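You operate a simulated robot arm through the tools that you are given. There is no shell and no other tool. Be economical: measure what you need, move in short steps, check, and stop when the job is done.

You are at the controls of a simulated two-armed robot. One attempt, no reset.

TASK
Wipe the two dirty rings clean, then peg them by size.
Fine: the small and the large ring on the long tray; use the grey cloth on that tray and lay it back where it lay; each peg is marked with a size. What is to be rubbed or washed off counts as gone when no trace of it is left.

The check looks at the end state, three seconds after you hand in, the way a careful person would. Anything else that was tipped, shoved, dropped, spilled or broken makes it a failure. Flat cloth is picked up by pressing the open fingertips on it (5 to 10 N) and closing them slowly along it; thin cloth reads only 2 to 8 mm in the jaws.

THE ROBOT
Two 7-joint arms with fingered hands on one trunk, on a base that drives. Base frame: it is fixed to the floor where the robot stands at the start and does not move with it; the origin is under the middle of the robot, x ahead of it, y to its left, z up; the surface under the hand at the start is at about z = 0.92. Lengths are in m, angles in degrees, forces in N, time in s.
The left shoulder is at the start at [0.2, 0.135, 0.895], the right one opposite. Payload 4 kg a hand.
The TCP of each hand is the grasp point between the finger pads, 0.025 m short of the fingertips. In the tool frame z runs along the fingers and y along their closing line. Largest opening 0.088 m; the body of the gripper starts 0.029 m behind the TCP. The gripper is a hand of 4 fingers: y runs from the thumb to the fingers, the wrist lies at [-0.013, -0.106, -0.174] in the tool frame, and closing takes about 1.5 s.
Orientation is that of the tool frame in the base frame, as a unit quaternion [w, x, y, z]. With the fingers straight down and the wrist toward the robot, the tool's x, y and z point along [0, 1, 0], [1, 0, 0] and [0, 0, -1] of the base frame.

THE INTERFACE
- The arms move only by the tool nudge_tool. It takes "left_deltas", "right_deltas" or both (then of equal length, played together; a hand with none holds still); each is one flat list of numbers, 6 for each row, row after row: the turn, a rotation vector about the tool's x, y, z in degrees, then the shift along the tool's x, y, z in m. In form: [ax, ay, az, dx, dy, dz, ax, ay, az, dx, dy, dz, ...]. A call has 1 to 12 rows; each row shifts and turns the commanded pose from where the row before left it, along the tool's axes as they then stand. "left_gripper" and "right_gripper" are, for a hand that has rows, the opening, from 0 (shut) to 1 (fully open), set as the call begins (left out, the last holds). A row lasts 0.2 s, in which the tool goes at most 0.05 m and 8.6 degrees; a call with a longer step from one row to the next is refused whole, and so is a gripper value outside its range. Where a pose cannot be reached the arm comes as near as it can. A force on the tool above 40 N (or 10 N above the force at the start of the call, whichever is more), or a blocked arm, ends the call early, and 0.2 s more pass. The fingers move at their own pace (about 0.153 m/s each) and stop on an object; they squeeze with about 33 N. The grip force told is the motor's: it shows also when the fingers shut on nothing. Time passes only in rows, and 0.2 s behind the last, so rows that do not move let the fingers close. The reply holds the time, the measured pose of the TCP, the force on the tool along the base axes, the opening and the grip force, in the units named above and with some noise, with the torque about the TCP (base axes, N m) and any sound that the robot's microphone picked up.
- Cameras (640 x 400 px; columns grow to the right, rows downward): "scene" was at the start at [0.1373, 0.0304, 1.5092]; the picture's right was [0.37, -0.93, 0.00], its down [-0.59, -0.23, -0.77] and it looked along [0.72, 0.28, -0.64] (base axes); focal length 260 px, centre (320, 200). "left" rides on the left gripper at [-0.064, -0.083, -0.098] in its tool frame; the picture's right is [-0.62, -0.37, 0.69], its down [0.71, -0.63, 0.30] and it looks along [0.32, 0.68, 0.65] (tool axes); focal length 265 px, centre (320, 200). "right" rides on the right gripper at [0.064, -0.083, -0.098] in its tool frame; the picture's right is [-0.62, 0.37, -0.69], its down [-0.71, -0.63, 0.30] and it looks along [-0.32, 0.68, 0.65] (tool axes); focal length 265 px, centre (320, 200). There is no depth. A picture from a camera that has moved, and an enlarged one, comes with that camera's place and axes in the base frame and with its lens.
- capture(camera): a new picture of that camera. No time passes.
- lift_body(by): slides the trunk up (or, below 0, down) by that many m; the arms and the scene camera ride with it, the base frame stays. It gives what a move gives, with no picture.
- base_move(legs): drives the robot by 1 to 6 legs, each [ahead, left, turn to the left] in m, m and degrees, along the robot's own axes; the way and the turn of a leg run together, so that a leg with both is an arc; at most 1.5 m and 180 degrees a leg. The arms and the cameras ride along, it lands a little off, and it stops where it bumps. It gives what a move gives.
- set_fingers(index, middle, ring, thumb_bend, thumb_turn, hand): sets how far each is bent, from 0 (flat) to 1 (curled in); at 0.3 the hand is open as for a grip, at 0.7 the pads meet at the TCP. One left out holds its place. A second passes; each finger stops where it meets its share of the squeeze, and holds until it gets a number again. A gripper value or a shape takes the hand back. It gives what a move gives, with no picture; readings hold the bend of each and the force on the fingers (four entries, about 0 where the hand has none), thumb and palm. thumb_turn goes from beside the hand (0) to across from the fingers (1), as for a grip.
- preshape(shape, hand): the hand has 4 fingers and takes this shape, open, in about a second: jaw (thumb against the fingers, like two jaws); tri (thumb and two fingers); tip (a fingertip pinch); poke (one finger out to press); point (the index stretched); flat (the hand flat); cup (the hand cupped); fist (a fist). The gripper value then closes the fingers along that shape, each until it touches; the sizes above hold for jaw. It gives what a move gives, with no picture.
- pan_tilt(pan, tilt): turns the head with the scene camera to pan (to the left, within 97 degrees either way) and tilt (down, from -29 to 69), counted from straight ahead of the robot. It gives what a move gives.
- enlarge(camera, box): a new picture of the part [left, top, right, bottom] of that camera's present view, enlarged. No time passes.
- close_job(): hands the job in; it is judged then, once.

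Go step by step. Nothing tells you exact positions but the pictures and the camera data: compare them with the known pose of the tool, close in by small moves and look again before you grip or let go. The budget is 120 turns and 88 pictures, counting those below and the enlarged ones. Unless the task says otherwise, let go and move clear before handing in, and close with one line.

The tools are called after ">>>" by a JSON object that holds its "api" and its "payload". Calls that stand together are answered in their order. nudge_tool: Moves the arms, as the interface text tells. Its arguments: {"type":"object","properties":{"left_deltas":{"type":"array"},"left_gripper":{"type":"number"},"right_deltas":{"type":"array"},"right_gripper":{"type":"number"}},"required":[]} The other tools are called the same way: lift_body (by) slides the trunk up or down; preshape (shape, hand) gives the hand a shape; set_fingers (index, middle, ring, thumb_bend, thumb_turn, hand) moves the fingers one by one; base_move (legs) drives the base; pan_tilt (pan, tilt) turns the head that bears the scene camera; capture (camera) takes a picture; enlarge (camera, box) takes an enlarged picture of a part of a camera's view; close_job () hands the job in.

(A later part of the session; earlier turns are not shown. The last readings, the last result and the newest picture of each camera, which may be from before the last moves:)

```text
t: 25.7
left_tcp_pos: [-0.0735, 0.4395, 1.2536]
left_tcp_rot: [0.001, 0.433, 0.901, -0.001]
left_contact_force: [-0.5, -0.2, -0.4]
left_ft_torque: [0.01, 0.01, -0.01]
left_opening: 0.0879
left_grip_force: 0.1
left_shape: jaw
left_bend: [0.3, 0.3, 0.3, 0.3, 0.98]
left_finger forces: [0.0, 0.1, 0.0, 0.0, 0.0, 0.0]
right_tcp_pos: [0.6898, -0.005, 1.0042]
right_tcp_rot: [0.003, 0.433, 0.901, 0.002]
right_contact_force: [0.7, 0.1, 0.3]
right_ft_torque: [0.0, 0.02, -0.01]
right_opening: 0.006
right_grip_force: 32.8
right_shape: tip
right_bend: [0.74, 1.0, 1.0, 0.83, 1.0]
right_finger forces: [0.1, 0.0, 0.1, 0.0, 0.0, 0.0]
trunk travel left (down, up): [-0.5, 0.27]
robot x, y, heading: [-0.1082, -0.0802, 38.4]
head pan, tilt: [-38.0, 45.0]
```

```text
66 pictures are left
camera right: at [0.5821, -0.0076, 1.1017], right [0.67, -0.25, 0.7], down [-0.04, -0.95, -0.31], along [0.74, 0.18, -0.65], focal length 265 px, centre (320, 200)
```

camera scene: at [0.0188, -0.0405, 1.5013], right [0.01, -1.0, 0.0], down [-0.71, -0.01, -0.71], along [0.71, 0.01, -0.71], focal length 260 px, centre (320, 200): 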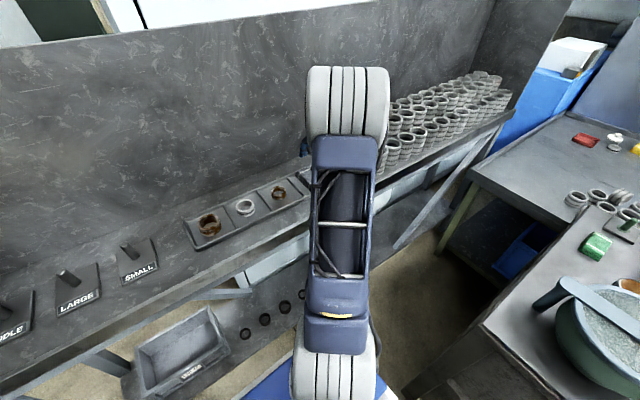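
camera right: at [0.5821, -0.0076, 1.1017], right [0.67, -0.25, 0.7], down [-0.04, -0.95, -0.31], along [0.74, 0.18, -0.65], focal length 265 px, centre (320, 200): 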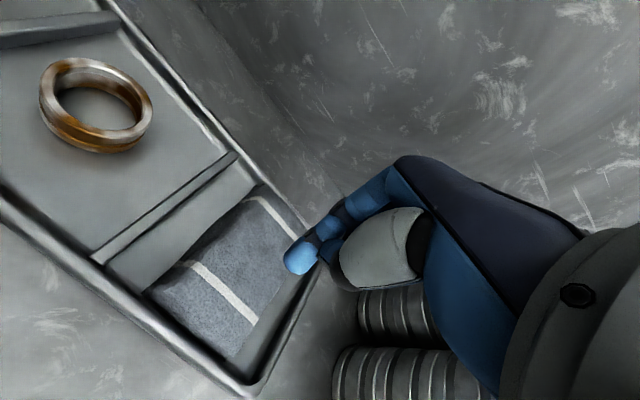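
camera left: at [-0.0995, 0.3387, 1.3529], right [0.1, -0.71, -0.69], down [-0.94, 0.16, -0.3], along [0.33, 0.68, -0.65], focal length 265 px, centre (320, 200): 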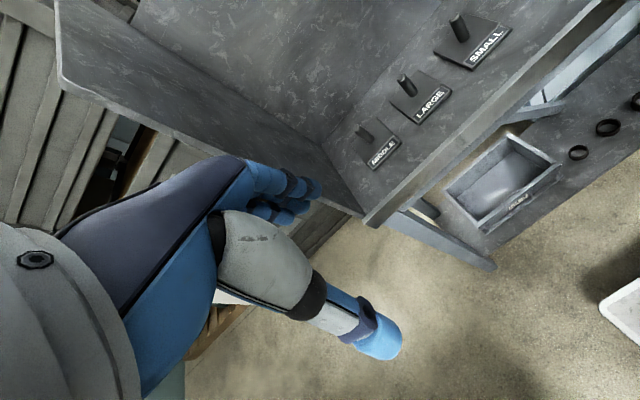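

Still no cloth with the pinch shape. I'll go back to the jaw shape, which uses three fingers against the thumb, and press with a moderate opening.

>>> {"api": "preshape", "payload": {"hand": "right", "shape": "jaw"}}

>>> {"api": "nudge_tool", "payload": {"right_deltas": [0, 0, 0, 0, 0, 0, 0, 0, 0, 0, 0, 0, 0, 0, 0, 0, 0, 0.02, 0, 0, 0, 0, 0, 0.006, 0, 0, 0, 0, 0, 0], "right_gripper": 0.5}}

>>> {"api": "nudge_tool", "payload": {"right_deltas": [0, 0, 0, 0, 0, 0.002, 0, 0, 0, 0, 0, 0]}}

>>> {"api": "capture", "payload": {"camera": "right"}}

```text
t: 26.6
left_tcp_pos: [-0.0745, 0.4409, 1.2535]
left_tcp_rot: [0.0, 0.433, 0.902, 0.0]
left_contact_force: [-0.1, -0.4, -0.5]
left_ft_torque: [0.0, 0.0, 0.0]
left_opening: 0.0875
left_grip_force: 0.1
left_shape: jaw
left_bend: [0.3, 0.3, 0.3, 0.3, 0.98]
left_finger forces: [0.0, 0.0, 0.1, 0.0, 0.1, 0.0]
right_tcp_pos: [0.6898, -0.0045, 1.0039]
right_tcp_rot: [0.003, 0.433, 0.901, 0.002]
right_contact_force: [0.7, 0.4, -0.8]
right_ft_torque: [0.02, 0.03, 0.0]
right_opening: 0.0877
right_grip_force: 0.1
right_shape: jaw
right_bend: [0.3, 0.3, 0.3, 0.3, 0.98]
right_finger forces: [0.0, 0.1, 0.0, 0.1, 0.1, 0.0]
trunk travel left (down, up): [-0.5, 0.27]
robot x, y, heading: [-0.1052, -0.0798, 38.8]
head pan, tilt: [-38.0, 45.0]
```

```text
t: 27.8
left_tcp_pos: [-0.075, 0.4401, 1.2536]
left_tcp_rot: [0.001, 0.434, 0.901, 0.0]
left_contact_force: [-0.5, -0.3, 0.0]
left_ft_torque: [0.01, 0.01, -0.01]
left_opening: 0.0875
left_grip_force: 0.0
left_shape: jaw
left_bend: [0.3, 0.3, 0.3, 0.3, 0.98]
left_finger forces: [0.0, 0.0, 0.0, 0.1, 0.0, 0.0]
right_tcp_pos: [0.6902, -0.0038, 0.9782]
right_tcp_rot: [0.004, 0.433, 0.901, 0.002]
right_contact_force: [0.2, -1.0, -0.2]
right_ft_torque: [-0.02, -0.03, 0.0]
right_opening: 0.0446
right_grip_force: 0.0
right_shape: jaw
right_bend: [0.74, 0.44, 0.41, 0.69, 1.0]
right_finger forces: [0.0, 0.0, 0.1, 0.0, 0.0, 0.0]
trunk travel left (down, up): [-0.5, 0.27]
robot x, y, heading: [-0.104, -0.0761, 38.8]
head pan, tilt: [-38.0, 45.0]
```

```text
t: 28.4
left_tcp_pos: [-0.0746, 0.4386, 1.2542]
left_tcp_rot: [0.0, 0.433, 0.901, 0.0]
left_contact_force: [1.3, -1.3, 0.8]
left_ft_torque: [0.02, -0.02, 0.02]
left_opening: 0.0876
left_grip_force: 0.0
left_shape: jaw
left_bend: [0.3, 0.3, 0.3, 0.3, 0.98]
left_finger forces: [0.1, 0.1, 0.0, 0.0, 0.1, 0.0]
right_tcp_pos: [0.692, -0.0041, 0.9757]
right_tcp_rot: [0.003, 0.433, 0.901, 0.003]
right_contact_force: [-0.9, -0.5, 2.2]
right_ft_torque: [-0.06, 0.06, -0.01]
right_opening: 0.0445
right_grip_force: 0.0
right_shape: jaw
right_bend: [0.74, 0.44, 0.41, 0.69, 1.0]
right_finger forces: [0.1, 0.1, 0.0, 0.1, 2.1, 0.0]
trunk travel left (down, up): [-0.5, 0.27]
robot x, y, heading: [-0.1066, -0.0788, 39.0]
head pan, tilt: [-38.0, 45.0]
```

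```text
65 pictures are left
camera right: at [0.5824, -0.0073, 1.0736], right [0.67, -0.25, 0.7], down [-0.04, -0.95, -0.31], along [0.74, 0.18, -0.65], focal length 265 px, centre (320, 200)
```

right: 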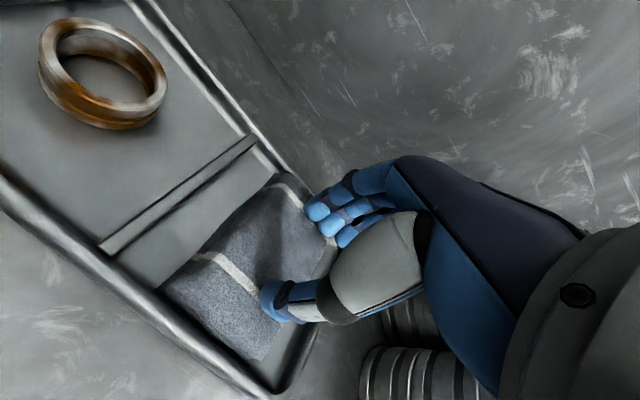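

Light contact. I'll press another millimetre and close in steps.

>>> {"api": "nudge_tool", "payload": {"right_deltas": [0, 0, 0, 0, 0, 0.0012, 0, 0, 0, 0, 0, 0]}}

>>> {"api": "nudge_tool", "payload": {"right_deltas": [0, 0, 0, 0, 0, 0, 0, 0, 0, 0, 0, 0, 0, 0, 0, 0, 0, 0, 0, 0, 0, 0, 0, 0, 0, 0, 0, 0, 0, 0, 0, 0, 0, 0, 0, 0], "right_gripper": 0}}

>>> {"api": "nudge_tool", "payload": {"right_deltas": [0, 0, 0, 0, 0, -0.01, 0, 0, 0, 0, 0, -0.01, 0, 0, 0, 0, 0, -0.02]}}

>>> {"api": "capture", "payload": {"camera": "right"}}

```text
t: 29.0
left_tcp_pos: [-0.0751, 0.4397, 1.2536]
left_tcp_rot: [0.0, 0.433, 0.901, 0.0]
left_contact_force: [0.9, -0.9, -0.6]
left_ft_torque: [0.02, -0.03, 0.01]
left_opening: 0.0876
left_grip_force: 0.1
left_shape: jaw
left_bend: [0.3, 0.3, 0.3, 0.3, 0.98]
left_finger forces: [0.1, 0.0, 0.1, 0.1, 0.0, 0.0]
right_tcp_pos: [0.6906, -0.0041, 0.976]
right_tcp_rot: [0.004, 0.433, 0.902, 0.002]
right_contact_force: [-0.2, 0.3, 12.3]
right_ft_torque: [-0.13, 0.23, 0.02]
right_opening: 0.0446
right_grip_force: 0.0
right_shape: jaw
right_bend: [0.74, 0.44, 0.41, 0.7, 1.0]
right_finger forces: [0.6, 0.7, 0.0, 0.0, 10.0, 0.0]
trunk travel left (down, up): [-0.5, 0.27]
robot x, y, heading: [-0.1088, -0.0834, 38.7]
head pan, tilt: [-38.0, 45.0]
```

```text
t: 30.4
left_tcp_pos: [-0.0744, 0.4408, 1.2533]
left_tcp_rot: [0.0, 0.433, 0.901, 0.0]
left_contact_force: [-0.1, 0.3, -1.1]
left_ft_torque: [0.0, 0.03, 0.0]
left_opening: 0.0876
left_grip_force: 0.1
left_shape: jaw
left_bend: [0.3, 0.3, 0.3, 0.3, 0.98]
left_finger forces: [0.0, 0.1, 0.0, 0.1, 0.0, 0.1]
right_tcp_pos: [0.6899, -0.0039, 0.9734]
right_tcp_rot: [0.003, 0.433, 0.901, 0.002]
right_contact_force: [0.8, 0.8, 1.5]
right_ft_torque: [0.03, 0.02, -0.03]
right_opening: 0.0069
right_grip_force: 32.9
right_shape: jaw
right_bend: [0.73, 0.72, 0.7, 0.79, 1.0]
right_finger forces: [0.0, 0.1, 0.0, 0.0, 0.0, 0.1]
trunk travel left (down, up): [-0.5, 0.27]
robot x, y, heading: [-0.107, -0.0808, 38.5]
head pan, tilt: [-38.0, 45.0]
```

```text
t: 31.2
left_tcp_pos: [-0.0743, 0.4413, 1.2544]
left_tcp_rot: [0.0, 0.433, 0.902, 0.0]
left_contact_force: [0.1, -0.7, 0.4]
left_ft_torque: [0.03, -0.02, 0.0]
left_opening: 0.0876
left_grip_force: 0.1
left_shape: jaw
left_bend: [0.3, 0.3, 0.3, 0.3, 0.98]
left_finger forces: [0.0, 0.0, 0.1, 0.1, 0.0, 0.1]
right_tcp_pos: [0.6908, -0.0035, 1.0148]
right_tcp_rot: [0.002, 0.433, 0.901, 0.001]
right_contact_force: [0.3, -0.1, 0.5]
right_ft_torque: [0.0, -0.01, 0.02]
right_opening: 0.0064
right_grip_force: 32.8
right_shape: jaw
right_bend: [0.73, 0.72, 0.7, 0.79, 1.0]
right_finger forces: [0.0, 0.0, 0.1, 0.0, 0.1, 0.0]
trunk travel left (down, up): [-0.5, 0.27]
robot x, y, heading: [-0.1076, -0.0776, 38.5]
head pan, tilt: [-38.0, 45.0]
```

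```text
64 pictures are left
camera right: at [0.5824, -0.0072, 1.1124], right [0.67, -0.25, 0.7], down [-0.04, -0.95, -0.31], along [0.74, 0.18, -0.65], focal length 265 px, centre (320, 200)
```

right: 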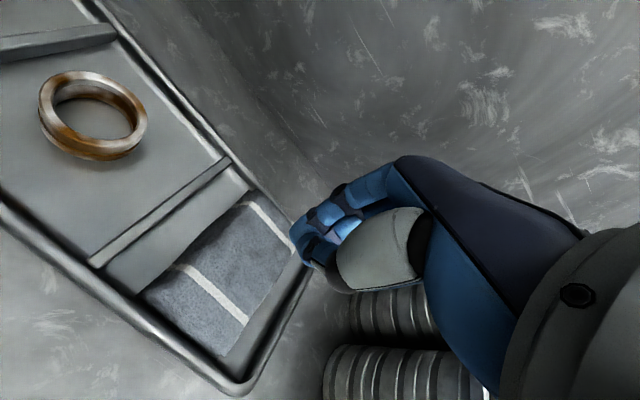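

The fingertips were landing on the tray rim rather than the cloth: the cloth centre is more like (0.668,-0.003). I'll shift 15 mm left and 15 mm back and press again with the pinch.

>>> {"api": "preshape", "payload": {"hand": "right", "shape": "tip"}}

>>> {"api": "nudge_tool", "payload": {"right_deltas": [0, 0, 0, 0.017, -0.016, 0, 0, 0, 0, 0, 0, 0, 0, 0, 0, 0, 0, 0.02, 0, 0, 0, 0, 0, 0.016, 0, 0, 0, 0, 0, 0], "right_gripper": 0.5}}

>>> {"api": "capture", "payload": {"camera": "right"}}

```text
t: 32.1
left_tcp_pos: [-0.0743, 0.441, 1.2527]
left_tcp_rot: [0.0, 0.432, 0.902, -0.001]
left_contact_force: [0.1, 0.3, -0.4]
left_ft_torque: [-0.01, -0.01, -0.01]
left_opening: 0.0875
left_grip_force: 0.1
left_shape: jaw
left_bend: [0.3, 0.3, 0.3, 0.3, 0.98]
left_finger forces: [0.1, 0.1, 0.0, 0.1, 0.0, 0.1]
right_tcp_pos: [0.6903, -0.0039, 1.0147]
right_tcp_rot: [0.003, 0.433, 0.901, 0.002]
right_contact_force: [-0.1, -0.4, -0.7]
right_ft_torque: [0.0, 0.02, -0.06]
right_opening: 0.0871
right_grip_force: 0.1
right_shape: tip
right_bend: [0.3, 0.98, 0.99, 0.3, 0.98]
right_finger forces: [0.1, 0.0, 0.0, 0.0, 0.1, 0.1]
trunk travel left (down, up): [-0.5, 0.27]
robot x, y, heading: [-0.1117, -0.0829, 38.7]
head pan, tilt: [-38.0, 45.0]
```

```text
t: 33.3
left_tcp_pos: [-0.0747, 0.4413, 1.2547]
left_tcp_rot: [0.0, 0.432, 0.902, -0.001]
left_contact_force: [-0.4, -0.2, -0.5]
left_ft_torque: [0.0, 0.02, -0.02]
left_opening: 0.0875
left_grip_force: 0.1
left_shape: jaw
left_bend: [0.3, 0.3, 0.3, 0.3, 0.98]
left_finger forces: [0.0, 0.0, 0.0, 0.0, 0.1, 0.0]
right_tcp_pos: [0.6659, -0.0015, 0.9789]
right_tcp_rot: [0.003, 0.433, 0.902, 0.002]
right_contact_force: [0.5, -1.3, 0.0]
right_ft_torque: [0.03, 0.02, 0.02]
right_opening: 0.0443
right_grip_force: 0.1
right_shape: tip
right_bend: [0.73, 0.98, 0.99, 0.69, 1.0]
right_finger forces: [0.1, 0.1, 0.1, 0.0, 0.0, 0.0]
trunk travel left (down, up): [-0.5, 0.27]
robot x, y, heading: [-0.1081, -0.0763, 38.9]
head pan, tilt: [-38.0, 45.0]
```

```text
63 pictures are left
camera right: at [0.5588, -0.0044, 1.0766], right [0.67, -0.25, 0.7], down [-0.04, -0.95, -0.31], along [0.74, 0.18, -0.65], focal length 265 px, centre (320, 200)
```

right: 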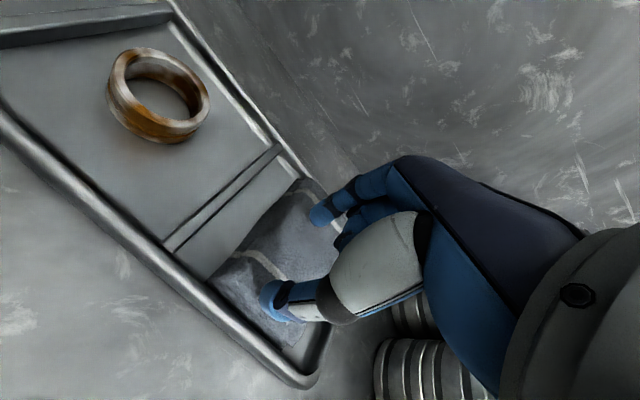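

Both tips are now over the cloth. Lowering to contact.

>>> {"api": "nudge_tool", "payload": {"right_deltas": [0, 0, 0, 0, 0, 0.0035, 0, 0, 0, 0, 0, 0]}}

```text
t: 33.9
left_tcp_pos: [-0.0754, 0.4396, 1.253]
left_tcp_rot: [-0.001, 0.433, 0.901, 0.0]
left_contact_force: [0.6, 0.5, 0.4]
left_ft_torque: [0.04, 0.01, -0.03]
left_opening: 0.0877
left_grip_force: 0.0
left_shape: jaw
left_bend: [0.3, 0.3, 0.3, 0.3, 0.98]
left_finger forces: [0.0, 0.0, 0.0, 0.1, 0.0, 0.1]
right_tcp_pos: [0.6664, -0.0016, 0.976]
right_tcp_rot: [0.003, 0.432, 0.902, 0.002]
right_contact_force: [-0.3, 0.8, 4.5]
right_ft_torque: [-0.07, 0.12, 0.01]
right_opening: 0.0445
right_grip_force: 0.1
right_shape: tip
right_bend: [0.73, 0.98, 0.99, 0.69, 1.0]
right_finger forces: [0.3, 0.0, 0.0, 0.0, 4.5, 0.1]
trunk travel left (down, up): [-0.5, 0.27]
robot x, y, heading: [-0.1085, -0.0784, 38.4]
head pan, tilt: [-38.0, 45.0]
```

Only the thumb bears; I'll tilt the hand about 4° so the index presses too.

>>> {"api": "nudge_tool", "payload": {"right_deltas": [4, 0, 0, 0, 0, 0.001, 0, 0, 0, 0, 0, 0]}}

```text
t: 34.5
left_tcp_pos: [-0.0741, 0.44, 1.254]
left_tcp_rot: [0.0, 0.433, 0.901, 0.0]
left_contact_force: [-0.9, -0.1, 0.4]
left_ft_torque: [-0.02, -0.04, -0.01]
left_opening: 0.0875
left_grip_force: 0.0
left_shape: jaw
left_bend: [0.3, 0.3, 0.3, 0.3, 0.98]
left_finger forces: [0.0, 0.1, 0.0, 0.0, 0.1, 0.0]
right_tcp_pos: [0.6674, -0.0008, 0.9778]
right_tcp_rot: [-0.009, 0.433, 0.901, -0.027]
right_contact_force: [0.9, 2.4, 22.2]
right_ft_torque: [0.51, -0.51, 0.02]
right_opening: 0.0446
right_grip_force: 0.1
right_shape: tip
right_bend: [0.74, 0.98, 0.99, 0.7, 1.0]
right_finger forces: [22.3, 0.0, 0.0, 0.0, 0.1, 0.1]
trunk travel left (down, up): [-0.5, 0.27]
robot x, y, heading: [-0.11, -0.0772, 38.7]
head pan, tilt: [-38.0, 45.0]
```

Over-tilted; going half back should share the load.

>>> {"api": "nudge_tool", "payload": {"right_deltas": [-2.3, 0, 0, 0, 0, -0.0003, 0, 0, 0, 0, 0, 0]}}

```text
t: 35.1
left_tcp_pos: [-0.0754, 0.4405, 1.2539]
left_tcp_rot: [0.0, 0.432, 0.902, 0.0]
left_contact_force: [-0.3, -0.3, -0.9]
left_ft_torque: [0.02, 0.0, -0.03]
left_opening: 0.0878
left_grip_force: 0.1
left_shape: jaw
left_bend: [0.3, 0.3, 0.3, 0.3, 0.98]
left_finger forces: [0.0, 0.0, 0.1, 0.0, 0.0, 0.0]
right_tcp_pos: [0.6658, -0.0003, 0.976]
right_tcp_rot: [-0.002, 0.433, 0.901, -0.01]
right_contact_force: [-1.1, 1.8, 25.3]
right_ft_torque: [0.54, -0.56, 0.09]
right_opening: 0.0443
right_grip_force: 0.0
right_shape: tip
right_bend: [0.74, 0.98, 0.99, 0.7, 1.0]
right_finger forces: [25.2, 0.1, 0.0, 0.1, 0.0, 0.1]
trunk travel left (down, up): [-0.5, 0.27]
robot x, y, heading: [-0.1084, -0.0789, 38.3]
head pan, tilt: [-38.0, 45.0]
```

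Index still carries it all; tilt back a further 1° and lift 1 mm.

>>> {"api": "nudge_tool", "payload": {"right_deltas": [-1, 0, 0, 0, 0, -0.0012, 0, 0, 0, 0, 0, 0]}}

```text
t: 35.7
left_tcp_pos: [-0.0754, 0.4408, 1.2533]
left_tcp_rot: [0.0, 0.433, 0.901, 0.0]
left_contact_force: [0.1, 0.4, 0.0]
left_ft_torque: [-0.01, 0.0, 0.01]
left_opening: 0.0879
left_grip_force: 0.0
left_shape: jaw
left_bend: [0.3, 0.3, 0.3, 0.3, 0.98]
left_finger forces: [0.0, 0.1, 0.1, 0.0, 0.0, 0.0]
right_tcp_pos: [0.6663, -0.0008, 0.9754]
right_tcp_rot: [0.0, 0.433, 0.902, -0.004]
right_contact_force: [-0.1, -0.3, 17.9]
right_ft_torque: [0.29, -0.26, 0.02]
right_opening: 0.0446
right_grip_force: 0.0
right_shape: tip
right_bend: [0.74, 0.98, 0.99, 0.7, 1.0]
right_finger forces: [15.4, 0.1, 0.0, 0.0, 3.1, 0.0]
trunk travel left (down, up): [-0.5, 0.27]
robot x, y, heading: [-0.1035, -0.0777, 38.6]
head pan, tilt: [-38.0, 45.0]
```

Both fingers bear now. Ease slightly, then close gradually.

>>> {"api": "nudge_tool", "payload": {"right_deltas": [-0.2, 0, 0, 0, 0, -0.0006, 0, 0, 0, 0, 0, 0]}}

>>> {"api": "nudge_tool", "payload": {"right_deltas": [0, 0, 0, 0, 0, 0, 0, 0, 0, 0, 0, 0], "right_gripper": 0.42}}

>>> {"api": "capture", "payload": {"camera": "right"}}

```text
t: 36.3
left_tcp_pos: [-0.076, 0.4409, 1.2533]
left_tcp_rot: [-0.001, 0.433, 0.901, 0.0]
left_contact_force: [0.6, 0.6, 0.0]
left_ft_torque: [-0.03, 0.01, 0.0]
left_opening: 0.0877
left_grip_force: 0.0
left_shape: jaw
left_bend: [0.3, 0.3, 0.3, 0.3, 0.98]
left_finger forces: [0.1, 0.0, 0.1, 0.0, 0.0, 0.0]
right_tcp_pos: [0.6666, -0.0018, 0.9763]
right_tcp_rot: [0.001, 0.433, 0.901, -0.002]
right_contact_force: [-0.5, -0.6, 8.4]
right_ft_torque: [0.17, -0.17, 0.0]
right_opening: 0.0443
right_grip_force: 0.1
right_shape: tip
right_bend: [0.74, 0.98, 0.99, 0.7, 1.0]
right_finger forces: [8.0, 0.0, 0.1, 0.0, 1.1, 0.1]
trunk travel left (down, up): [-0.5, 0.27]
robot x, y, heading: [-0.1114, -0.0777, 39.1]
head pan, tilt: [-38.0, 45.0]
```

```text
t: 36.9
left_tcp_pos: [-0.0745, 0.4404, 1.2539]
left_tcp_rot: [0.0, 0.433, 0.901, -0.001]
left_contact_force: [1.0, -0.4, 0.2]
left_ft_torque: [0.03, -0.02, 0.0]
left_opening: 0.0873
left_grip_force: 0.0
left_shape: jaw
left_bend: [0.3, 0.3, 0.3, 0.3, 0.98]
left_finger forces: [0.0, 0.1, 0.0, 0.0, 0.0, 0.1]
right_tcp_pos: [0.6662, -0.0022, 0.9744]
right_tcp_rot: [0.0, 0.432, 0.902, -0.002]
right_contact_force: [-0.3, 0.5, -0.3]
right_ft_torque: [-0.01, -0.01, 0.0]
right_opening: 0.0063
right_grip_force: 32.9
right_shape: tip
right_bend: [0.74, 1.0, 1.0, 0.83, 1.0]
right_finger forces: [0.0, 0.0, 0.1, 0.1, 0.0, 0.0]
trunk travel left (down, up): [-0.5, 0.27]
robot x, y, heading: [-0.1088, -0.0763, 38.5]
head pan, tilt: [-38.0, 45.0]
```

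```text
62 pictures are left
camera right: at [0.5596, -0.0039, 1.0742], right [0.68, -0.25, 0.69], down [-0.04, -0.95, -0.3], along [0.74, 0.17, -0.66], focal length 265 px, centre (320, 200)
```

right: 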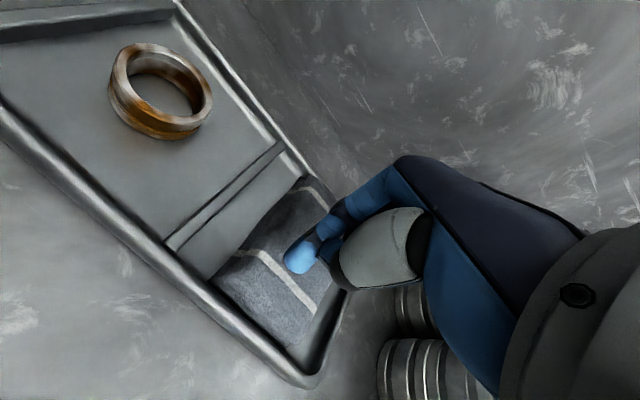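

The hand has snapped to 6 mm with 33 N, this time fully on the cloth. I'll lift gently and see whether it holds.

>>> {"api": "nudge_tool", "payload": {"right_deltas": [0, 0, 0, 0, 0, -0.01, 0, 0, 0, 0, 0, -0.01, 0, 0, 0, 0, 0, -0.01]}}

>>> {"api": "capture", "payload": {"camera": "right"}}

```text
t: 37.7
left_tcp_pos: [-0.0745, 0.4404, 1.2541]
left_tcp_rot: [0.0, 0.432, 0.902, 0.0]
left_contact_force: [0.7, 0.9, 0.4]
left_ft_torque: [0.0, -0.05, 0.02]
left_opening: 0.0876
left_grip_force: 0.1
left_shape: jaw
left_bend: [0.3, 0.3, 0.3, 0.3, 0.98]
left_finger forces: [0.0, 0.1, 0.0, 0.1, 0.1, 0.1]
right_tcp_pos: [0.6669, -0.0018, 1.0062]
right_tcp_rot: [0.0, 0.433, 0.902, -0.002]
right_contact_force: [0.3, 0.4, -0.4]
right_ft_torque: [0.0, 0.01, -0.01]
right_opening: 0.0063
right_grip_force: 32.8
right_shape: tip
right_bend: [0.74, 1.0, 1.0, 0.83, 1.0]
right_finger forces: [0.0, 0.0, 0.0, 0.1, 0.0, 0.0]
trunk travel left (down, up): [-0.5, 0.27]
robot x, y, heading: [-0.1047, -0.0793, 38.4]
head pan, tilt: [-38.0, 45.0]
```

```text
61 pictures are left
camera right: at [0.5598, -0.0036, 1.1052], right [0.68, -0.25, 0.69], down [-0.04, -0.95, -0.3], along [0.74, 0.17, -0.65], focal length 265 px, centre (320, 200)
```

right: 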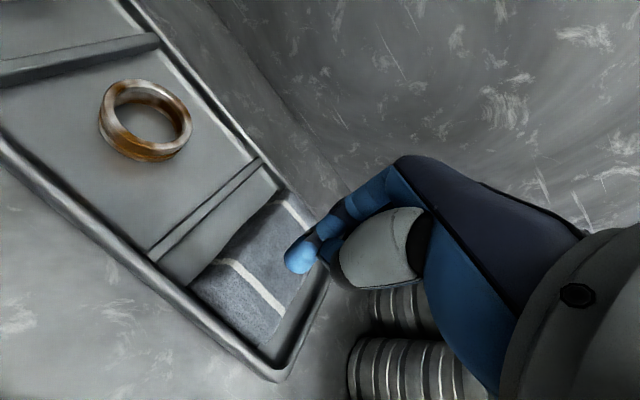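

Not lifted: the thumb tip rises as it curls. I'll reopen, press again, then curl the thumb in small increments with set_fingers while keeping pressure.

>>> {"api": "nudge_tool", "payload": {"right_deltas": [0, 0, 0, 0, 0, 0, 0, 0, 0, 0, 0, 0.02, 0, 0, 0, 0, 0, 0.01, -1.0, 0, 0, 0, 0, 0.001, 0, 0, 0, 0, 0, 0], "right_gripper": 0.5}}

>>> {"api": "set_fingers", "payload": {"hand": "right", "thumb_bend": 0.74}}

```text
t: 38.9
left_tcp_pos: [-0.0747, 0.4409, 1.2531]
left_tcp_rot: [0.001, 0.433, 0.902, 0.0]
left_contact_force: [-0.4, 0.4, 0.1]
left_ft_torque: [0.03, 0.0, 0.03]
left_opening: 0.0872
left_grip_force: 0.0
left_shape: jaw
left_bend: [0.3, 0.3, 0.3, 0.3, 0.98]
left_finger forces: [0.0, 0.0, 0.1, 0.0, 0.1, 0.0]
right_tcp_pos: [0.6662, -0.0016, 0.9764]
right_tcp_rot: [0.006, 0.433, 0.901, 0.007]
right_contact_force: [-0.2, 0.1, 7.6]
right_ft_torque: [-0.15, 0.24, 0.04]
right_opening: 0.0438
right_grip_force: 0.1
right_shape: tip
right_bend: [0.73, 0.98, 0.99, 0.7, 1.0]
right_finger forces: [0.1, 0.1, 0.0, 0.0, 8.4, 0.1]
trunk travel left (down, up): [-0.5, 0.27]
robot x, y, heading: [-0.1069, -0.0769, 38.7]
head pan, tilt: [-38.0, 45.0]
```

```text
t: 39.9
left_tcp_pos: [-0.075, 0.4409, 1.2539]
left_tcp_rot: [0.0, 0.433, 0.901, 0.0]
left_contact_force: [-0.4, -0.1, -0.3]
left_ft_torque: [0.0, -0.02, 0.01]
left_opening: 0.0876
left_grip_force: 0.0
left_shape: jaw
left_bend: [0.3, 0.3, 0.3, 0.3, 0.98]
left_finger forces: [0.0, 0.0, 0.0, 0.0, 0.0, 0.1]
right_tcp_pos: [0.6659, -0.0014, 0.9743]
right_tcp_rot: [0.006, 0.433, 0.901, 0.006]
right_contact_force: [-0.6, 0.6, 6.1]
right_ft_torque: [0.13, -0.07, 0.02]
right_opening: 0.0132
right_grip_force: 2.9
right_shape: fingers
right_bend: [0.74, 0.98, 0.99, 0.74, 1.0]
right_finger forces: [5.9, 0.0, 0.1, 0.1, 0.0, 0.1]
trunk travel left (down, up): [-0.5, 0.27]
robot x, y, heading: [-0.1052, -0.0807, 39.0]
head pan, tilt: [-38.0, 45.0]
```

The index bears now and the thumb has lifted; tilting the thumb side down and continuing.

>>> {"api": "nudge_tool", "payload": {"right_deltas": [-5, 0, 0, 0, 0, 0.0005, 0, 0, 0, 0, 0, 0]}}

>>> {"api": "capture", "payload": {"camera": "right"}}

```text
t: 40.5
left_tcp_pos: [-0.0747, 0.4393, 1.2531]
left_tcp_rot: [0.0, 0.433, 0.901, -0.001]
left_contact_force: [0.3, 0.3, -0.1]
left_ft_torque: [0.0, 0.05, -0.02]
left_opening: 0.0874
left_grip_force: 0.0
left_shape: jaw
left_bend: [0.3, 0.3, 0.3, 0.3, 0.98]
left_finger forces: [0.0, 0.0, 0.1, 0.0, 0.0, 0.0]
right_tcp_pos: [0.6668, -0.0018, 0.9741]
right_tcp_rot: [0.023, 0.432, 0.9, 0.046]
right_contact_force: [0.4, 0.2, 0.5]
right_ft_torque: [-0.03, -0.01, 0.0]
right_opening: 0.013
right_grip_force: 0.4
right_shape: fingers
right_bend: [0.73, 0.98, 0.99, 0.74, 1.0]
right_finger forces: [0.0, 0.0, 0.0, 0.0, 0.7, 0.0]
trunk travel left (down, up): [-0.5, 0.27]
robot x, y, heading: [-0.1064, -0.0793, 38.6]
head pan, tilt: [-38.0, 45.0]
```

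```text
60 pictures are left
camera right: at [0.552, -0.0096, 1.0634], right [0.62, -0.3, 0.73], down [-0.02, -0.93, -0.37], along [0.79, 0.21, -0.58], focal length 265 px, centre (320, 200)
```

right: 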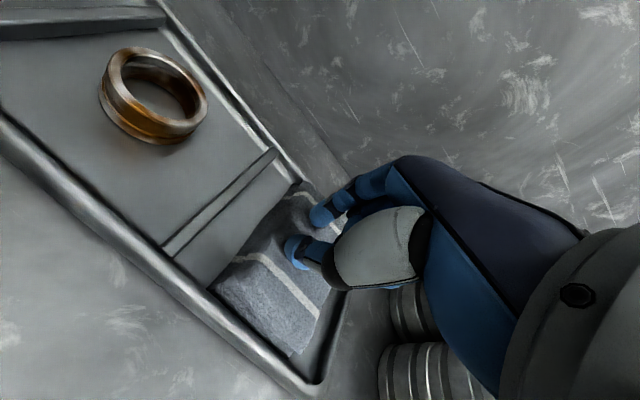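

Both tips sit on the cloth with a narrow gap. Pressing 1.5 mm further, then curling both in.

>>> {"api": "nudge_tool", "payload": {"right_deltas": [0, 0, 0, 0, 0, 0.0018, 0, 0, 0, 0, 0, 0]}}

>>> {"api": "set_fingers", "payload": {"hand": "right", "thumb_bend": 0.77}}

```text
t: 41.1
left_tcp_pos: [-0.0756, 0.4401, 1.254]
left_tcp_rot: [0.0, 0.433, 0.901, 0.0]
left_contact_force: [-0.7, 0.1, -0.1]
left_ft_torque: [0.01, 0.01, 0.03]
left_opening: 0.0876
left_grip_force: 0.1
left_shape: jaw
left_bend: [0.3, 0.3, 0.3, 0.3, 0.98]
left_finger forces: [0.0, 0.0, 0.0, 0.0, 0.1, 0.1]
right_tcp_pos: [0.6669, -0.001, 0.9729]
right_tcp_rot: [0.023, 0.432, 0.9, 0.045]
right_contact_force: [-0.9, -0.8, 5.1]
right_ft_torque: [0.06, 0.05, -0.02]
right_opening: 0.0125
right_grip_force: 1.6
right_shape: fingers
right_bend: [0.73, 0.98, 0.99, 0.75, 1.0]
right_finger forces: [0.1, 0.1, 0.0, 0.1, 4.5, 0.0]
trunk travel left (down, up): [-0.5, 0.27]
robot x, y, heading: [-0.1051, -0.0759, 38.7]
head pan, tilt: [-38.0, 45.0]
```

```text
t: 42.1
left_tcp_pos: [-0.0747, 0.4399, 1.2527]
left_tcp_rot: [0.0, 0.433, 0.901, 0.0]
left_contact_force: [-0.4, -0.3, 0.0]
left_ft_torque: [-0.02, -0.02, 0.04]
left_opening: 0.0877
left_grip_force: 0.1
left_shape: jaw
left_bend: [0.3, 0.3, 0.3, 0.3, 0.98]
left_finger forces: [0.0, 0.1, 0.0, 0.0, 0.1, 0.1]
right_tcp_pos: [0.6661, -0.0013, 0.9722]
right_tcp_rot: [0.024, 0.432, 0.9, 0.045]
right_contact_force: [0.0, 0.2, -0.5]
right_ft_torque: [-0.01, 0.0, 0.02]
right_opening: 0.0098
right_grip_force: 0.1
right_shape: fingers
right_bend: [0.73, 0.98, 0.99, 0.77, 1.0]
right_finger forces: [0.0, 0.1, 0.0, 0.0, 0.0, 0.0]
trunk travel left (down, up): [-0.5, 0.27]
robot x, y, heading: [-0.1099, -0.079, 38.7]
head pan, tilt: [-38.0, 45.0]
```

Following down again by 2 mm, then the last of the curl.

>>> {"api": "nudge_tool", "payload": {"right_deltas": [0, 0, 0, 0, 0, 0.0025, 0, 0, 0, 0, 0, 0]}}

>>> {"api": "set_fingers", "payload": {"hand": "right", "thumb_bend": 0.8}}

```text
t: 42.7
left_tcp_pos: [-0.0761, 0.44, 1.2532]
left_tcp_rot: [0.0, 0.432, 0.902, 0.0]
left_contact_force: [-0.1, 0.3, -0.1]
left_ft_torque: [0.02, -0.03, 0.02]
left_opening: 0.0873
left_grip_force: 0.0
left_shape: jaw
left_bend: [0.3, 0.3, 0.3, 0.3, 0.98]
left_finger forces: [0.0, 0.0, 0.0, 0.0, 0.1, 0.1]
right_tcp_pos: [0.6677, 0.0003, 0.9719]
right_tcp_rot: [0.025, 0.432, 0.901, 0.046]
right_contact_force: [-2.0, 0.3, 16.5]
right_ft_torque: [0.33, -0.32, 0.05]
right_opening: 0.0093
right_grip_force: 8.1
right_shape: fingers
right_bend: [0.74, 0.98, 0.99, 0.77, 1.0]
right_finger forces: [15.7, 0.0, 0.0, 0.1, 0.0, 0.0]
trunk travel left (down, up): [-0.5, 0.27]
robot x, y, heading: [-0.1079, -0.0786, 38.9]
head pan, tilt: [-38.0, 45.0]
```

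```text
t: 43.7
left_tcp_pos: [-0.0759, 0.4398, 1.2523]
left_tcp_rot: [-0.001, 0.434, 0.901, 0.0]
left_contact_force: [1.1, 0.3, -0.1]
left_ft_torque: [0.0, 0.03, 0.05]
left_opening: 0.0875
left_grip_force: 0.0
left_shape: jaw
left_bend: [0.3, 0.3, 0.3, 0.3, 0.98]
left_finger forces: [0.0, 0.0, 0.0, 0.1, 0.0, 0.0]
right_tcp_pos: [0.6673, -0.0002, 0.9718]
right_tcp_rot: [0.025, 0.432, 0.9, 0.046]
right_contact_force: [-3.4, 0.3, 26.5]
right_ft_torque: [0.61, -0.56, 0.04]
right_opening: 0.0063
right_grip_force: 12.5
right_shape: fingers
right_bend: [0.74, 0.98, 0.99, 0.8, 1.0]
right_finger forces: [26.0, 0.0, 0.1, 0.0, 0.0, 0.1]
trunk travel left (down, up): [-0.5, 0.27]
robot x, y, heading: [-0.1096, -0.0816, 38.4]
head pan, tilt: [-38.0, 45.0]
```

The index now carries everything while the thumb rides up, so this asymmetric closing doesn't work. I'll lift, level the hand, and set index and thumb symmetrically half-bent.

>>> {"api": "nudge_tool", "payload": {"right_deltas": [0, 0, 0, 0, 0, -0.02, 6, 0, 0, 0, 0, -0.01, 0, 0, 0, 0, 0, 0]}}

>>> {"api": "set_fingers", "payload": {"hand": "right", "thumb_bend": 0.5, "index": 0.5, "middle": 0.5, "ring": 1.0}}

>>> {"api": "capture", "payload": {"camera": "right"}}

```text
t: 44.5
left_tcp_pos: [-0.0747, 0.4397, 1.2536]
left_tcp_rot: [-0.001, 0.433, 0.901, 0.0]
left_contact_force: [-0.7, 0.8, -0.3]
left_ft_torque: [-0.02, 0.01, 0.01]
left_opening: 0.0874
left_grip_force: 0.0
left_shape: jaw
left_bend: [0.3, 0.3, 0.3, 0.3, 0.98]
left_finger forces: [0.0, 0.0, 0.0, 0.0, 0.0, 0.1]
right_tcp_pos: [0.6659, -0.0034, 1.0]
right_tcp_rot: [0.0, 0.434, 0.901, -0.002]
right_contact_force: [-0.7, 0.5, 0.9]
right_ft_torque: [0.01, -0.01, 0.01]
right_opening: 0.0064
right_grip_force: 0.1
right_shape: fingers
right_bend: [0.73, 0.98, 0.99, 0.8, 1.0]
right_finger forces: [0.1, 0.1, 0.1, 0.0, 0.1, 0.0]
trunk travel left (down, up): [-0.5, 0.27]
robot x, y, heading: [-0.1057, -0.0775, 38.8]
head pan, tilt: [-38.0, 45.0]
```

```text
t: 45.5
left_tcp_pos: [-0.075, 0.4408, 1.2539]
left_tcp_rot: [0.0, 0.433, 0.902, 0.0]
left_contact_force: [0.1, -0.4, 0.0]
left_ft_torque: [-0.02, -0.02, -0.01]
left_opening: 0.0878
left_grip_force: 0.1
left_shape: jaw
left_bend: [0.3, 0.3, 0.3, 0.3, 0.98]
left_finger forces: [0.0, 0.0, 0.0, 0.0, 0.0, 0.1]
right_tcp_pos: [0.666, -0.0029, 1.0001]
right_tcp_rot: [0.001, 0.432, 0.902, -0.002]
right_contact_force: [-0.2, 0.6, -0.7]
right_ft_torque: [-0.01, 0.03, -0.03]
right_opening: 0.0408
right_grip_force: 0.1
right_shape: fingers
right_bend: [0.5, 0.5, 1.0, 0.5, 1.0]
right_finger forces: [0.0, 0.0, 0.0, 0.1, 0.0, 0.1]
trunk travel left (down, up): [-0.5, 0.27]
robot x, y, heading: [-0.107, -0.0759, 38.8]
head pan, tilt: [-38.0, 45.0]
```

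```text
59 pictures are left
camera right: at [0.5584, -0.0054, 1.0988], right [0.68, -0.25, 0.69], down [-0.04, -0.95, -0.3], along [0.74, 0.17, -0.65], focal length 265 px, centre (320, 200)
```

right: 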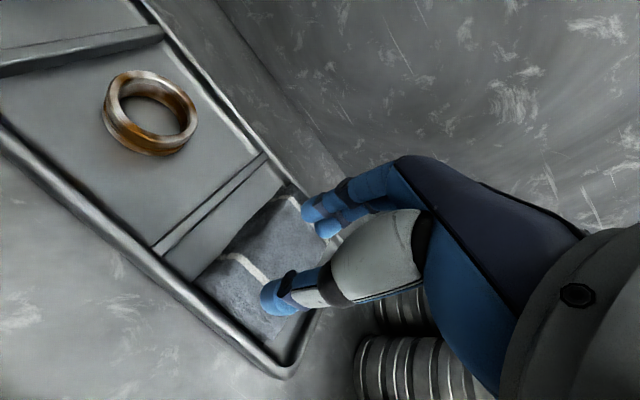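

Now index, middle and thumb face each other evenly over the cloth. Lowering to contact.

>>> {"api": "nudge_tool", "payload": {"right_deltas": [0, 0, 0, 0, 0, 0.02, 0, 0, 0, 0, 0, 0.005, 0, 0, 0, 0, 0, 0]}}

>>> {"api": "nudge_tool", "payload": {"right_deltas": [0, 0, 0, 0, 0, 0.003, 0, 0, 0, 0, 0, 0]}}

```text
t: 46.3
left_tcp_pos: [-0.0753, 0.441, 1.2548]
left_tcp_rot: [0.0, 0.431, 0.902, 0.0]
left_contact_force: [0.6, 0.2, 0.0]
left_ft_torque: [0.02, -0.01, 0.0]
left_opening: 0.0876
left_grip_force: 0.1
left_shape: jaw
left_bend: [0.3, 0.3, 0.3, 0.3, 0.98]
left_finger forces: [0.0, 0.1, 0.1, 0.1, 0.0, 0.1]
right_tcp_pos: [0.6653, -0.0013, 0.9775]
right_tcp_rot: [0.003, 0.433, 0.901, -0.001]
right_contact_force: [-0.1, 1.9, 23.7]
right_ft_torque: [0.39, -0.53, 0.07]
right_opening: 0.0413
right_grip_force: 11.8
right_shape: fingers
right_bend: [0.5, 0.49, 1.0, 0.5, 1.0]
right_finger forces: [8.1, 15.2, 0.0, 0.0, 0.0, 0.1]
trunk travel left (down, up): [-0.5, 0.27]
robot x, y, heading: [-0.1061, -0.0767, 38.9]
head pan, tilt: [-38.0, 45.0]
```

```text
t: 46.8
left_tcp_pos: [-0.0752, 0.4397, 1.253]
left_tcp_rot: [0.0, 0.433, 0.902, 0.0]
left_contact_force: [-0.3, -0.2, 0.0]
left_ft_torque: [0.01, -0.02, -0.05]
left_opening: 0.0874
left_grip_force: 0.1
left_shape: jaw
left_bend: [0.3, 0.3, 0.3, 0.3, 0.98]
left_finger forces: [0.1, 0.0, 0.0, 0.1, 0.0, 0.1]
right_tcp_pos: [0.6676, -0.0006, 0.9774]
right_tcp_rot: [0.007, 0.433, 0.902, 0.002]
right_contact_force: [-1.4, 1.3, 13.9]
right_ft_torque: [0.22, -0.25, 0.08]
right_opening: 0.0409
right_grip_force: 7.0
right_shape: fingers
right_bend: [0.5, 0.5, 1.0, 0.5, 1.0]
right_finger forces: [3.1, 10.2, 0.0, 0.0, 0.2, 0.0]
trunk travel left (down, up): [-0.5, 0.27]
robot x, y, heading: [-0.1083, -0.0813, 38.7]
head pan, tilt: [-38.0, 45.0]
stopped in row 2 (right hand): the force on the tool passed its limit at 44 N (the readings are from after the stop); the commanded pose is now the measured one
```

Index and middle press, the thumb just touches. Closing all three gently.

>>> {"api": "set_fingers", "payload": {"hand": "right", "thumb_bend": 0.57, "index": 0.56, "middle": 0.56}}

>>> {"api": "set_fingers", "payload": {"hand": "right", "thumb_bend": 0.63, "index": 0.61, "middle": 0.61}}

>>> {"api": "capture", "payload": {"camera": "right"}}

```text
t: 47.8
left_tcp_pos: [-0.0749, 0.4404, 1.2539]
left_tcp_rot: [0.001, 0.432, 0.902, -0.001]
left_contact_force: [0.7, -0.9, -1.1]
left_ft_torque: [0.01, 0.0, 0.0]
left_opening: 0.0876
left_grip_force: 0.1
left_shape: jaw
left_bend: [0.3, 0.3, 0.3, 0.3, 0.98]
left_finger forces: [0.0, 0.0, 0.1, 0.0, 0.1, 0.0]
right_tcp_pos: [0.6677, -0.0007, 0.9781]
right_tcp_rot: [0.006, 0.434, 0.901, 0.001]
right_contact_force: [2.7, 5.7, 28.0]
right_ft_torque: [0.53, -0.59, 0.08]
right_opening: 0.0304
right_grip_force: 13.7
right_shape: fingers
right_bend: [0.54, 0.51, 1.0, 0.56, 1.0]
right_finger forces: [8.6, 17.9, 0.0, 0.1, 0.9, 0.0]
trunk travel left (down, up): [-0.5, 0.27]
robot x, y, heading: [-0.1084, -0.081, 38.8]
head pan, tilt: [-38.0, 45.0]
```

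```text
t: 48.8
left_tcp_pos: [-0.0755, 0.4405, 1.2545]
left_tcp_rot: [0.0, 0.432, 0.902, 0.0]
left_contact_force: [0.5, -0.1, -0.7]
left_ft_torque: [0.0, 0.04, 0.0]
left_opening: 0.0876
left_grip_force: 0.0
left_shape: jaw
left_bend: [0.3, 0.3, 0.3, 0.3, 0.98]
left_finger forces: [0.1, 0.0, 0.1, 0.0, 0.0, 0.0]
right_tcp_pos: [0.6666, -0.0013, 0.9772]
right_tcp_rot: [0.007, 0.433, 0.901, 0.001]
right_contact_force: [5.0, 9.8, 30.6]
right_ft_torque: [0.72, -0.8, 0.11]
right_opening: 0.0214
right_grip_force: 16.3
right_shape: fingers
right_bend: [0.56, 0.52, 1.0, 0.63, 1.0]
right_finger forces: [9.7, 21.7, 0.0, 0.0, 0.0, 0.0]
trunk travel left (down, up): [-0.5, 0.27]
robot x, y, heading: [-0.1051, -0.0774, 38.5]
head pan, tilt: [-38.0, 45.0]
```

```text
58 pictures are left
camera right: at [0.5595, -0.0037, 1.075], right [0.67, -0.25, 0.7], down [-0.04, -0.95, -0.3], along [0.74, 0.17, -0.65], focal length 265 px, centre (320, 200)
```

right: 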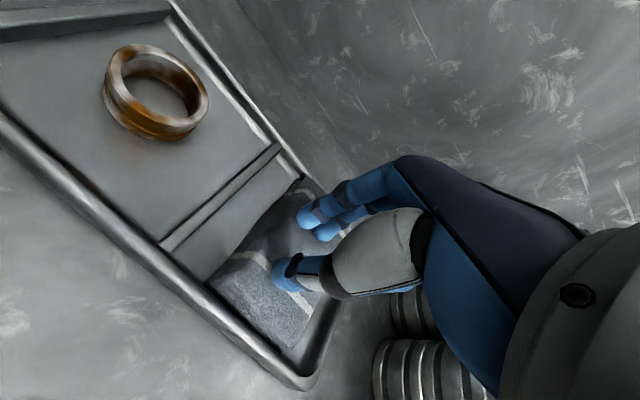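

The fingers drag with too much force and the thumb is off. Ease up and tilt the thumb side down.

>>> {"api": "nudge_tool", "payload": {"right_deltas": [-4, 0, 0, 0, 0, -0.001, 0, 0, 0, 0, 0, 0]}}

```text
t: 49.4
left_tcp_pos: [-0.0748, 0.439, 1.2531]
left_tcp_rot: [0.0, 0.433, 0.901, -0.001]
left_contact_force: [0.5, -0.2, -0.5]
left_ft_torque: [-0.02, 0.01, 0.01]
left_opening: 0.0876
left_grip_force: 0.1
left_shape: jaw
left_bend: [0.3, 0.3, 0.3, 0.3, 0.98]
left_finger forces: [0.0, 0.1, 0.0, 0.0, 0.1, 0.1]
right_tcp_pos: [0.6654, -0.0034, 0.9794]
right_tcp_rot: [0.02, 0.434, 0.9, 0.033]
right_contact_force: [-5.0, -3.6, 35.1]
right_ft_torque: [-0.34, 0.63, 0.0]
right_opening: 0.0152
right_grip_force: 17.2
right_shape: fingers
right_bend: [0.61, 0.61, 1.0, 0.66, 1.0]
right_finger forces: [0.0, 0.0, 0.0, 0.0, 34.2, 0.1]
trunk travel left (down, up): [-0.5, 0.27]
robot x, y, heading: [-0.107, -0.0792, 38.5]
head pan, tilt: [-38.0, 45.0]
```

Now the thumb carries all; going halfway back and up slightly.

>>> {"api": "nudge_tool", "payload": {"right_deltas": [1.6, 0, 0, 0, 0, -0.0018, 0, 0, 0, 0, 0, 0]}}

```text
t: 50.0
left_tcp_pos: [-0.0749, 0.4403, 1.253]
left_tcp_rot: [0.0, 0.433, 0.901, 0.0]
left_contact_force: [-0.2, -0.2, 0.1]
left_ft_torque: [-0.02, -0.02, -0.05]
left_opening: 0.0878
left_grip_force: 0.0
left_shape: jaw
left_bend: [0.3, 0.3, 0.3, 0.3, 0.98]
left_finger forces: [0.0, 0.0, 0.0, 0.0, 0.1, 0.0]
right_tcp_pos: [0.667, -0.0019, 0.9782]
right_tcp_rot: [0.012, 0.432, 0.902, 0.019]
right_contact_force: [-1.0, -1.3, 13.7]
right_ft_torque: [-0.07, 0.22, 0.03]
right_opening: 0.0147
right_grip_force: 6.4
right_shape: fingers
right_bend: [0.61, 0.61, 1.0, 0.65, 1.0]
right_finger forces: [0.1, 0.0, 0.0, 0.0, 13.1, 0.0]
trunk travel left (down, up): [-0.5, 0.27]
robot x, y, heading: [-0.1092, -0.0791, 38.7]
head pan, tilt: [-38.0, 45.0]
```

Nearly balanced; a further 0.7° then close fully with set_fingers.

>>> {"api": "nudge_tool", "payload": {"right_deltas": [0.8, 0, 0, 0, 0, 0, 0, 0, 0, 0, 0, 0]}}

>>> {"api": "set_fingers", "payload": {"hand": "right", "thumb_bend": 0.78, "index": 0.72, "middle": 0.72}}

>>> {"api": "capture", "payload": {"camera": "right"}}

```text
t: 50.5
left_tcp_pos: [-0.0758, 0.441, 1.2539]
left_tcp_rot: [0.0, 0.431, 0.902, 0.001]
left_contact_force: [-0.4, 0.5, -0.6]
left_ft_torque: [0.03, -0.02, -0.03]
left_opening: 0.0876
left_grip_force: 0.1
left_shape: jaw
left_bend: [0.3, 0.3, 0.3, 0.3, 0.98]
left_finger forces: [0.1, 0.0, 0.1, 0.1, 0.0, 0.0]
right_tcp_pos: [0.6664, -0.0021, 0.9777]
right_tcp_rot: [0.009, 0.433, 0.901, 0.013]
right_contact_force: [-0.4, 0.4, 0.3]
right_ft_torque: [-0.01, -0.03, 0.01]
right_opening: 0.0149
right_grip_force: 0.4
right_shape: fingers
right_bend: [0.61, 0.61, 1.0, 0.64, 1.0]
right_finger forces: [0.0, 0.1, 0.0, 0.0, 0.6, 0.0]
trunk travel left (down, up): [-0.5, 0.27]
robot x, y, heading: [-0.1074, -0.0744, 38.7]
head pan, tilt: [-38.0, 45.0]
```

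```text
t: 51.5
left_tcp_pos: [-0.074, 0.4402, 1.2529]
left_tcp_rot: [-0.001, 0.433, 0.901, 0.001]
left_contact_force: [-0.6, 0.2, 0.1]
left_ft_torque: [-0.01, 0.01, -0.01]
left_opening: 0.0875
left_grip_force: 0.0
left_shape: jaw
left_bend: [0.3, 0.3, 0.3, 0.3, 0.98]
left_finger forces: [0.0, 0.0, 0.1, 0.0, 0.0, 0.0]
right_tcp_pos: [0.6677, -0.0016, 0.9785]
right_tcp_rot: [0.01, 0.432, 0.901, 0.013]
right_contact_force: [0.1, -0.2, -0.3]
right_ft_torque: [-0.02, -0.02, -0.02]
right_opening: 0.0003
right_grip_force: 0.0
right_shape: fingers
right_bend: [0.71, 0.72, 1.0, 0.75, 1.0]
right_finger forces: [0.0, 0.0, 0.0, 0.1, 0.0, 0.0]
trunk travel left (down, up): [-0.5, 0.27]
robot x, y, heading: [-0.1079, -0.0756, 38.7]
head pan, tilt: [-38.0, 45.0]
```

```text
57 pictures are left
camera right: at [0.5571, -0.0061, 1.0743], right [0.65, -0.26, 0.71], down [-0.04, -0.95, -0.32], along [0.76, 0.18, -0.63], focal length 265 px, centre (320, 200)
```

right: 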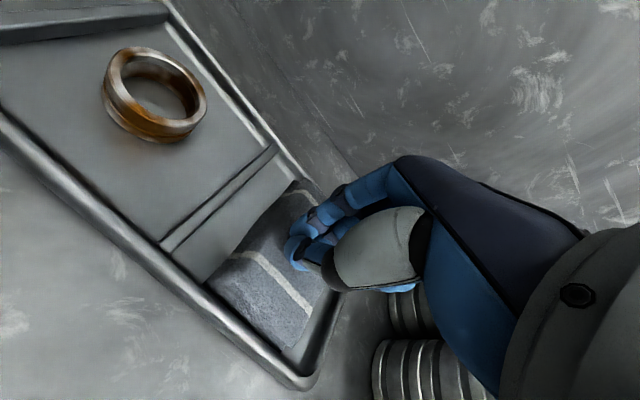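

Empty-closed here reads 0.3 mm, whereas earlier closings read 6 mm. I'll check what the jaw and its partial closings read in free air to understand that.

>>> {"api": "nudge_tool", "payload": {"right_deltas": [1.7, 0, 0, 0, 0, -0.03, 0, 0, 0, 0, 0, 0]}}

>>> {"api": "preshape", "payload": {"hand": "right", "shape": "jaw"}}

>>> {"api": "nudge_tool", "payload": {"right_deltas": [0, 0, 0, 0, 0, 0, 0, 0, 0, 0, 0, 0, 0, 0, 0, 0, 0, 0, 0, 0, 0, 0, 0, 0, 0, 0, 0, 0, 0, 0, 0, 0, 0, 0, 0, 0, 0, 0, 0, 0, 0, 0], "right_gripper": 0}}

>>> {"api": "nudge_tool", "payload": {"right_deltas": [0, 0, 0, 0, 0, 0, 0, 0, 0, 0, 0, 0, 0, 0, 0, 0, 0, 0, 0, 0, 0, 0, 0, 0], "right_gripper": 0.45}}

>>> {"api": "enlarge", "payload": {"camera": "right", "box": [120, 130, 440, 330]}}

```text
t: 52.1
left_tcp_pos: [-0.0744, 0.4396, 1.2532]
left_tcp_rot: [0.0, 0.433, 0.901, 0.0]
left_contact_force: [0.2, -0.4, -0.8]
left_ft_torque: [0.04, -0.01, -0.01]
left_opening: 0.0874
left_grip_force: 0.1
left_shape: jaw
left_bend: [0.3, 0.3, 0.3, 0.3, 0.98]
left_finger forces: [0.1, 0.0, 0.1, 0.0, 0.0, 0.1]
right_tcp_pos: [0.6662, -0.0026, 1.0093]
right_tcp_rot: [0.005, 0.434, 0.901, 0.0]
right_contact_force: [0.7, -0.5, 0.1]
right_ft_torque: [0.0, -0.02, 0.01]
right_opening: 0.0001
right_grip_force: 0.0
right_shape: fingers
right_bend: [0.71, 0.72, 1.0, 0.75, 1.0]
right_finger forces: [0.0, 0.0, 0.1, 0.1, 0.1, 0.0]
trunk travel left (down, up): [-0.5, 0.27]
robot x, y, heading: [-0.1064, -0.0748, 38.8]
head pan, tilt: [-38.0, 45.0]
```

```text
t: 53.0
left_tcp_pos: [-0.0743, 0.4404, 1.2531]
left_tcp_rot: [-0.001, 0.432, 0.902, 0.001]
left_contact_force: [-0.1, 0.3, 0.2]
left_ft_torque: [0.02, 0.01, -0.02]
left_opening: 0.0878
left_grip_force: 0.1
left_shape: jaw
left_bend: [0.3, 0.3, 0.3, 0.3, 0.98]
left_finger forces: [0.1, 0.1, 0.1, 0.1, 0.0, 0.0]
right_tcp_pos: [0.6665, -0.0032, 1.0094]
right_tcp_rot: [0.004, 0.433, 0.901, 0.001]
right_contact_force: [-1.1, 0.1, -0.5]
right_ft_torque: [0.02, 0.01, 0.01]
right_opening: 0.0876
right_grip_force: 0.0
right_shape: jaw
right_bend: [0.3, 0.3, 0.3, 0.3, 0.98]
right_finger forces: [0.0, 0.0, 0.1, 0.0, 0.1, 0.0]
trunk travel left (down, up): [-0.5, 0.27]
robot x, y, heading: [-0.1076, -0.0766, 38.9]
head pan, tilt: [-38.0, 45.0]
```

```text
t: 54.6
left_tcp_pos: [-0.0745, 0.4399, 1.2531]
left_tcp_rot: [0.001, 0.431, 0.902, 0.0]
left_contact_force: [1.2, -0.2, -0.5]
left_ft_torque: [0.01, -0.02, 0.0]
left_opening: 0.0875
left_grip_force: 0.3
left_shape: jaw
left_bend: [0.3, 0.3, 0.3, 0.3, 0.98]
left_finger forces: [0.2, 0.0, 0.0, 0.0, 0.0, 0.1]
right_tcp_pos: [0.666, -0.0014, 1.0091]
right_tcp_rot: [0.004, 0.433, 0.901, 0.0]
right_contact_force: [-0.1, 0.2, -0.2]
right_ft_torque: [0.0, 0.06, -0.02]
right_opening: 0.0
right_grip_force: 32.9
right_shape: jaw
right_bend: [0.7, 0.7, 0.7, 0.45, 1.0]
right_finger forces: [0.0, 0.0, 0.0, 0.0, 0.0, 0.0]
trunk travel left (down, up): [-0.5, 0.27]
robot x, y, heading: [-0.1077, -0.0802, 39.0]
head pan, tilt: [-38.0, 45.0]
```

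```text
t: 55.6
left_tcp_pos: [-0.0745, 0.4406, 1.2544]
left_tcp_rot: [0.0, 0.433, 0.902, -0.001]
left_contact_force: [0.4, -0.5, -0.5]
left_ft_torque: [0.04, 0.01, -0.01]
left_opening: 0.0875
left_grip_force: 0.0
left_shape: jaw
left_bend: [0.3, 0.3, 0.3, 0.3, 0.98]
left_finger forces: [0.0, 0.0, 0.1, 0.1, 0.0, 0.0]
right_tcp_pos: [0.6665, -0.0034, 1.0086]
right_tcp_rot: [0.004, 0.434, 0.901, 0.0]
right_contact_force: [-0.3, 0.5, -0.5]
right_ft_torque: [0.01, 0.0, -0.05]
right_opening: 0.0396
right_grip_force: 0.1
right_shape: jaw
right_bend: [0.74, 0.47, 0.43, 0.71, 1.0]
right_finger forces: [0.1, 0.0, 0.0, 0.1, 0.0, 0.0]
trunk travel left (down, up): [-0.5, 0.27]
robot x, y, heading: [-0.1048, -0.0782, 38.7]
head pan, tilt: [-38.0, 45.0]
```

```text
2.00 times, centred on (280, 230) of right
camera zoom: at [0.5582, -0.0049, 1.1068], right [0.67, -0.25, 0.7], down [-0.04, -0.95, -0.3], along [0.74, 0.17, -0.65], focal length 531 px, centre (400, 140)
```

zoom: 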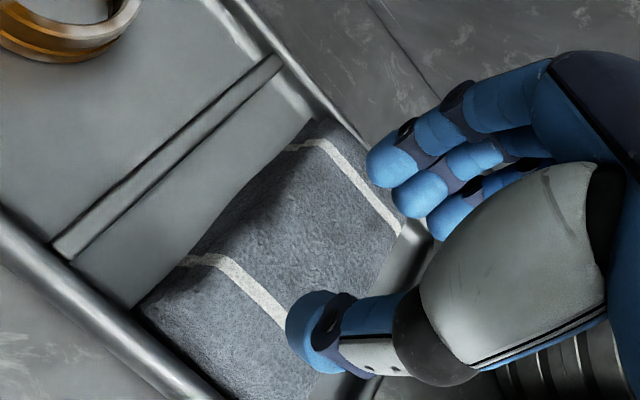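

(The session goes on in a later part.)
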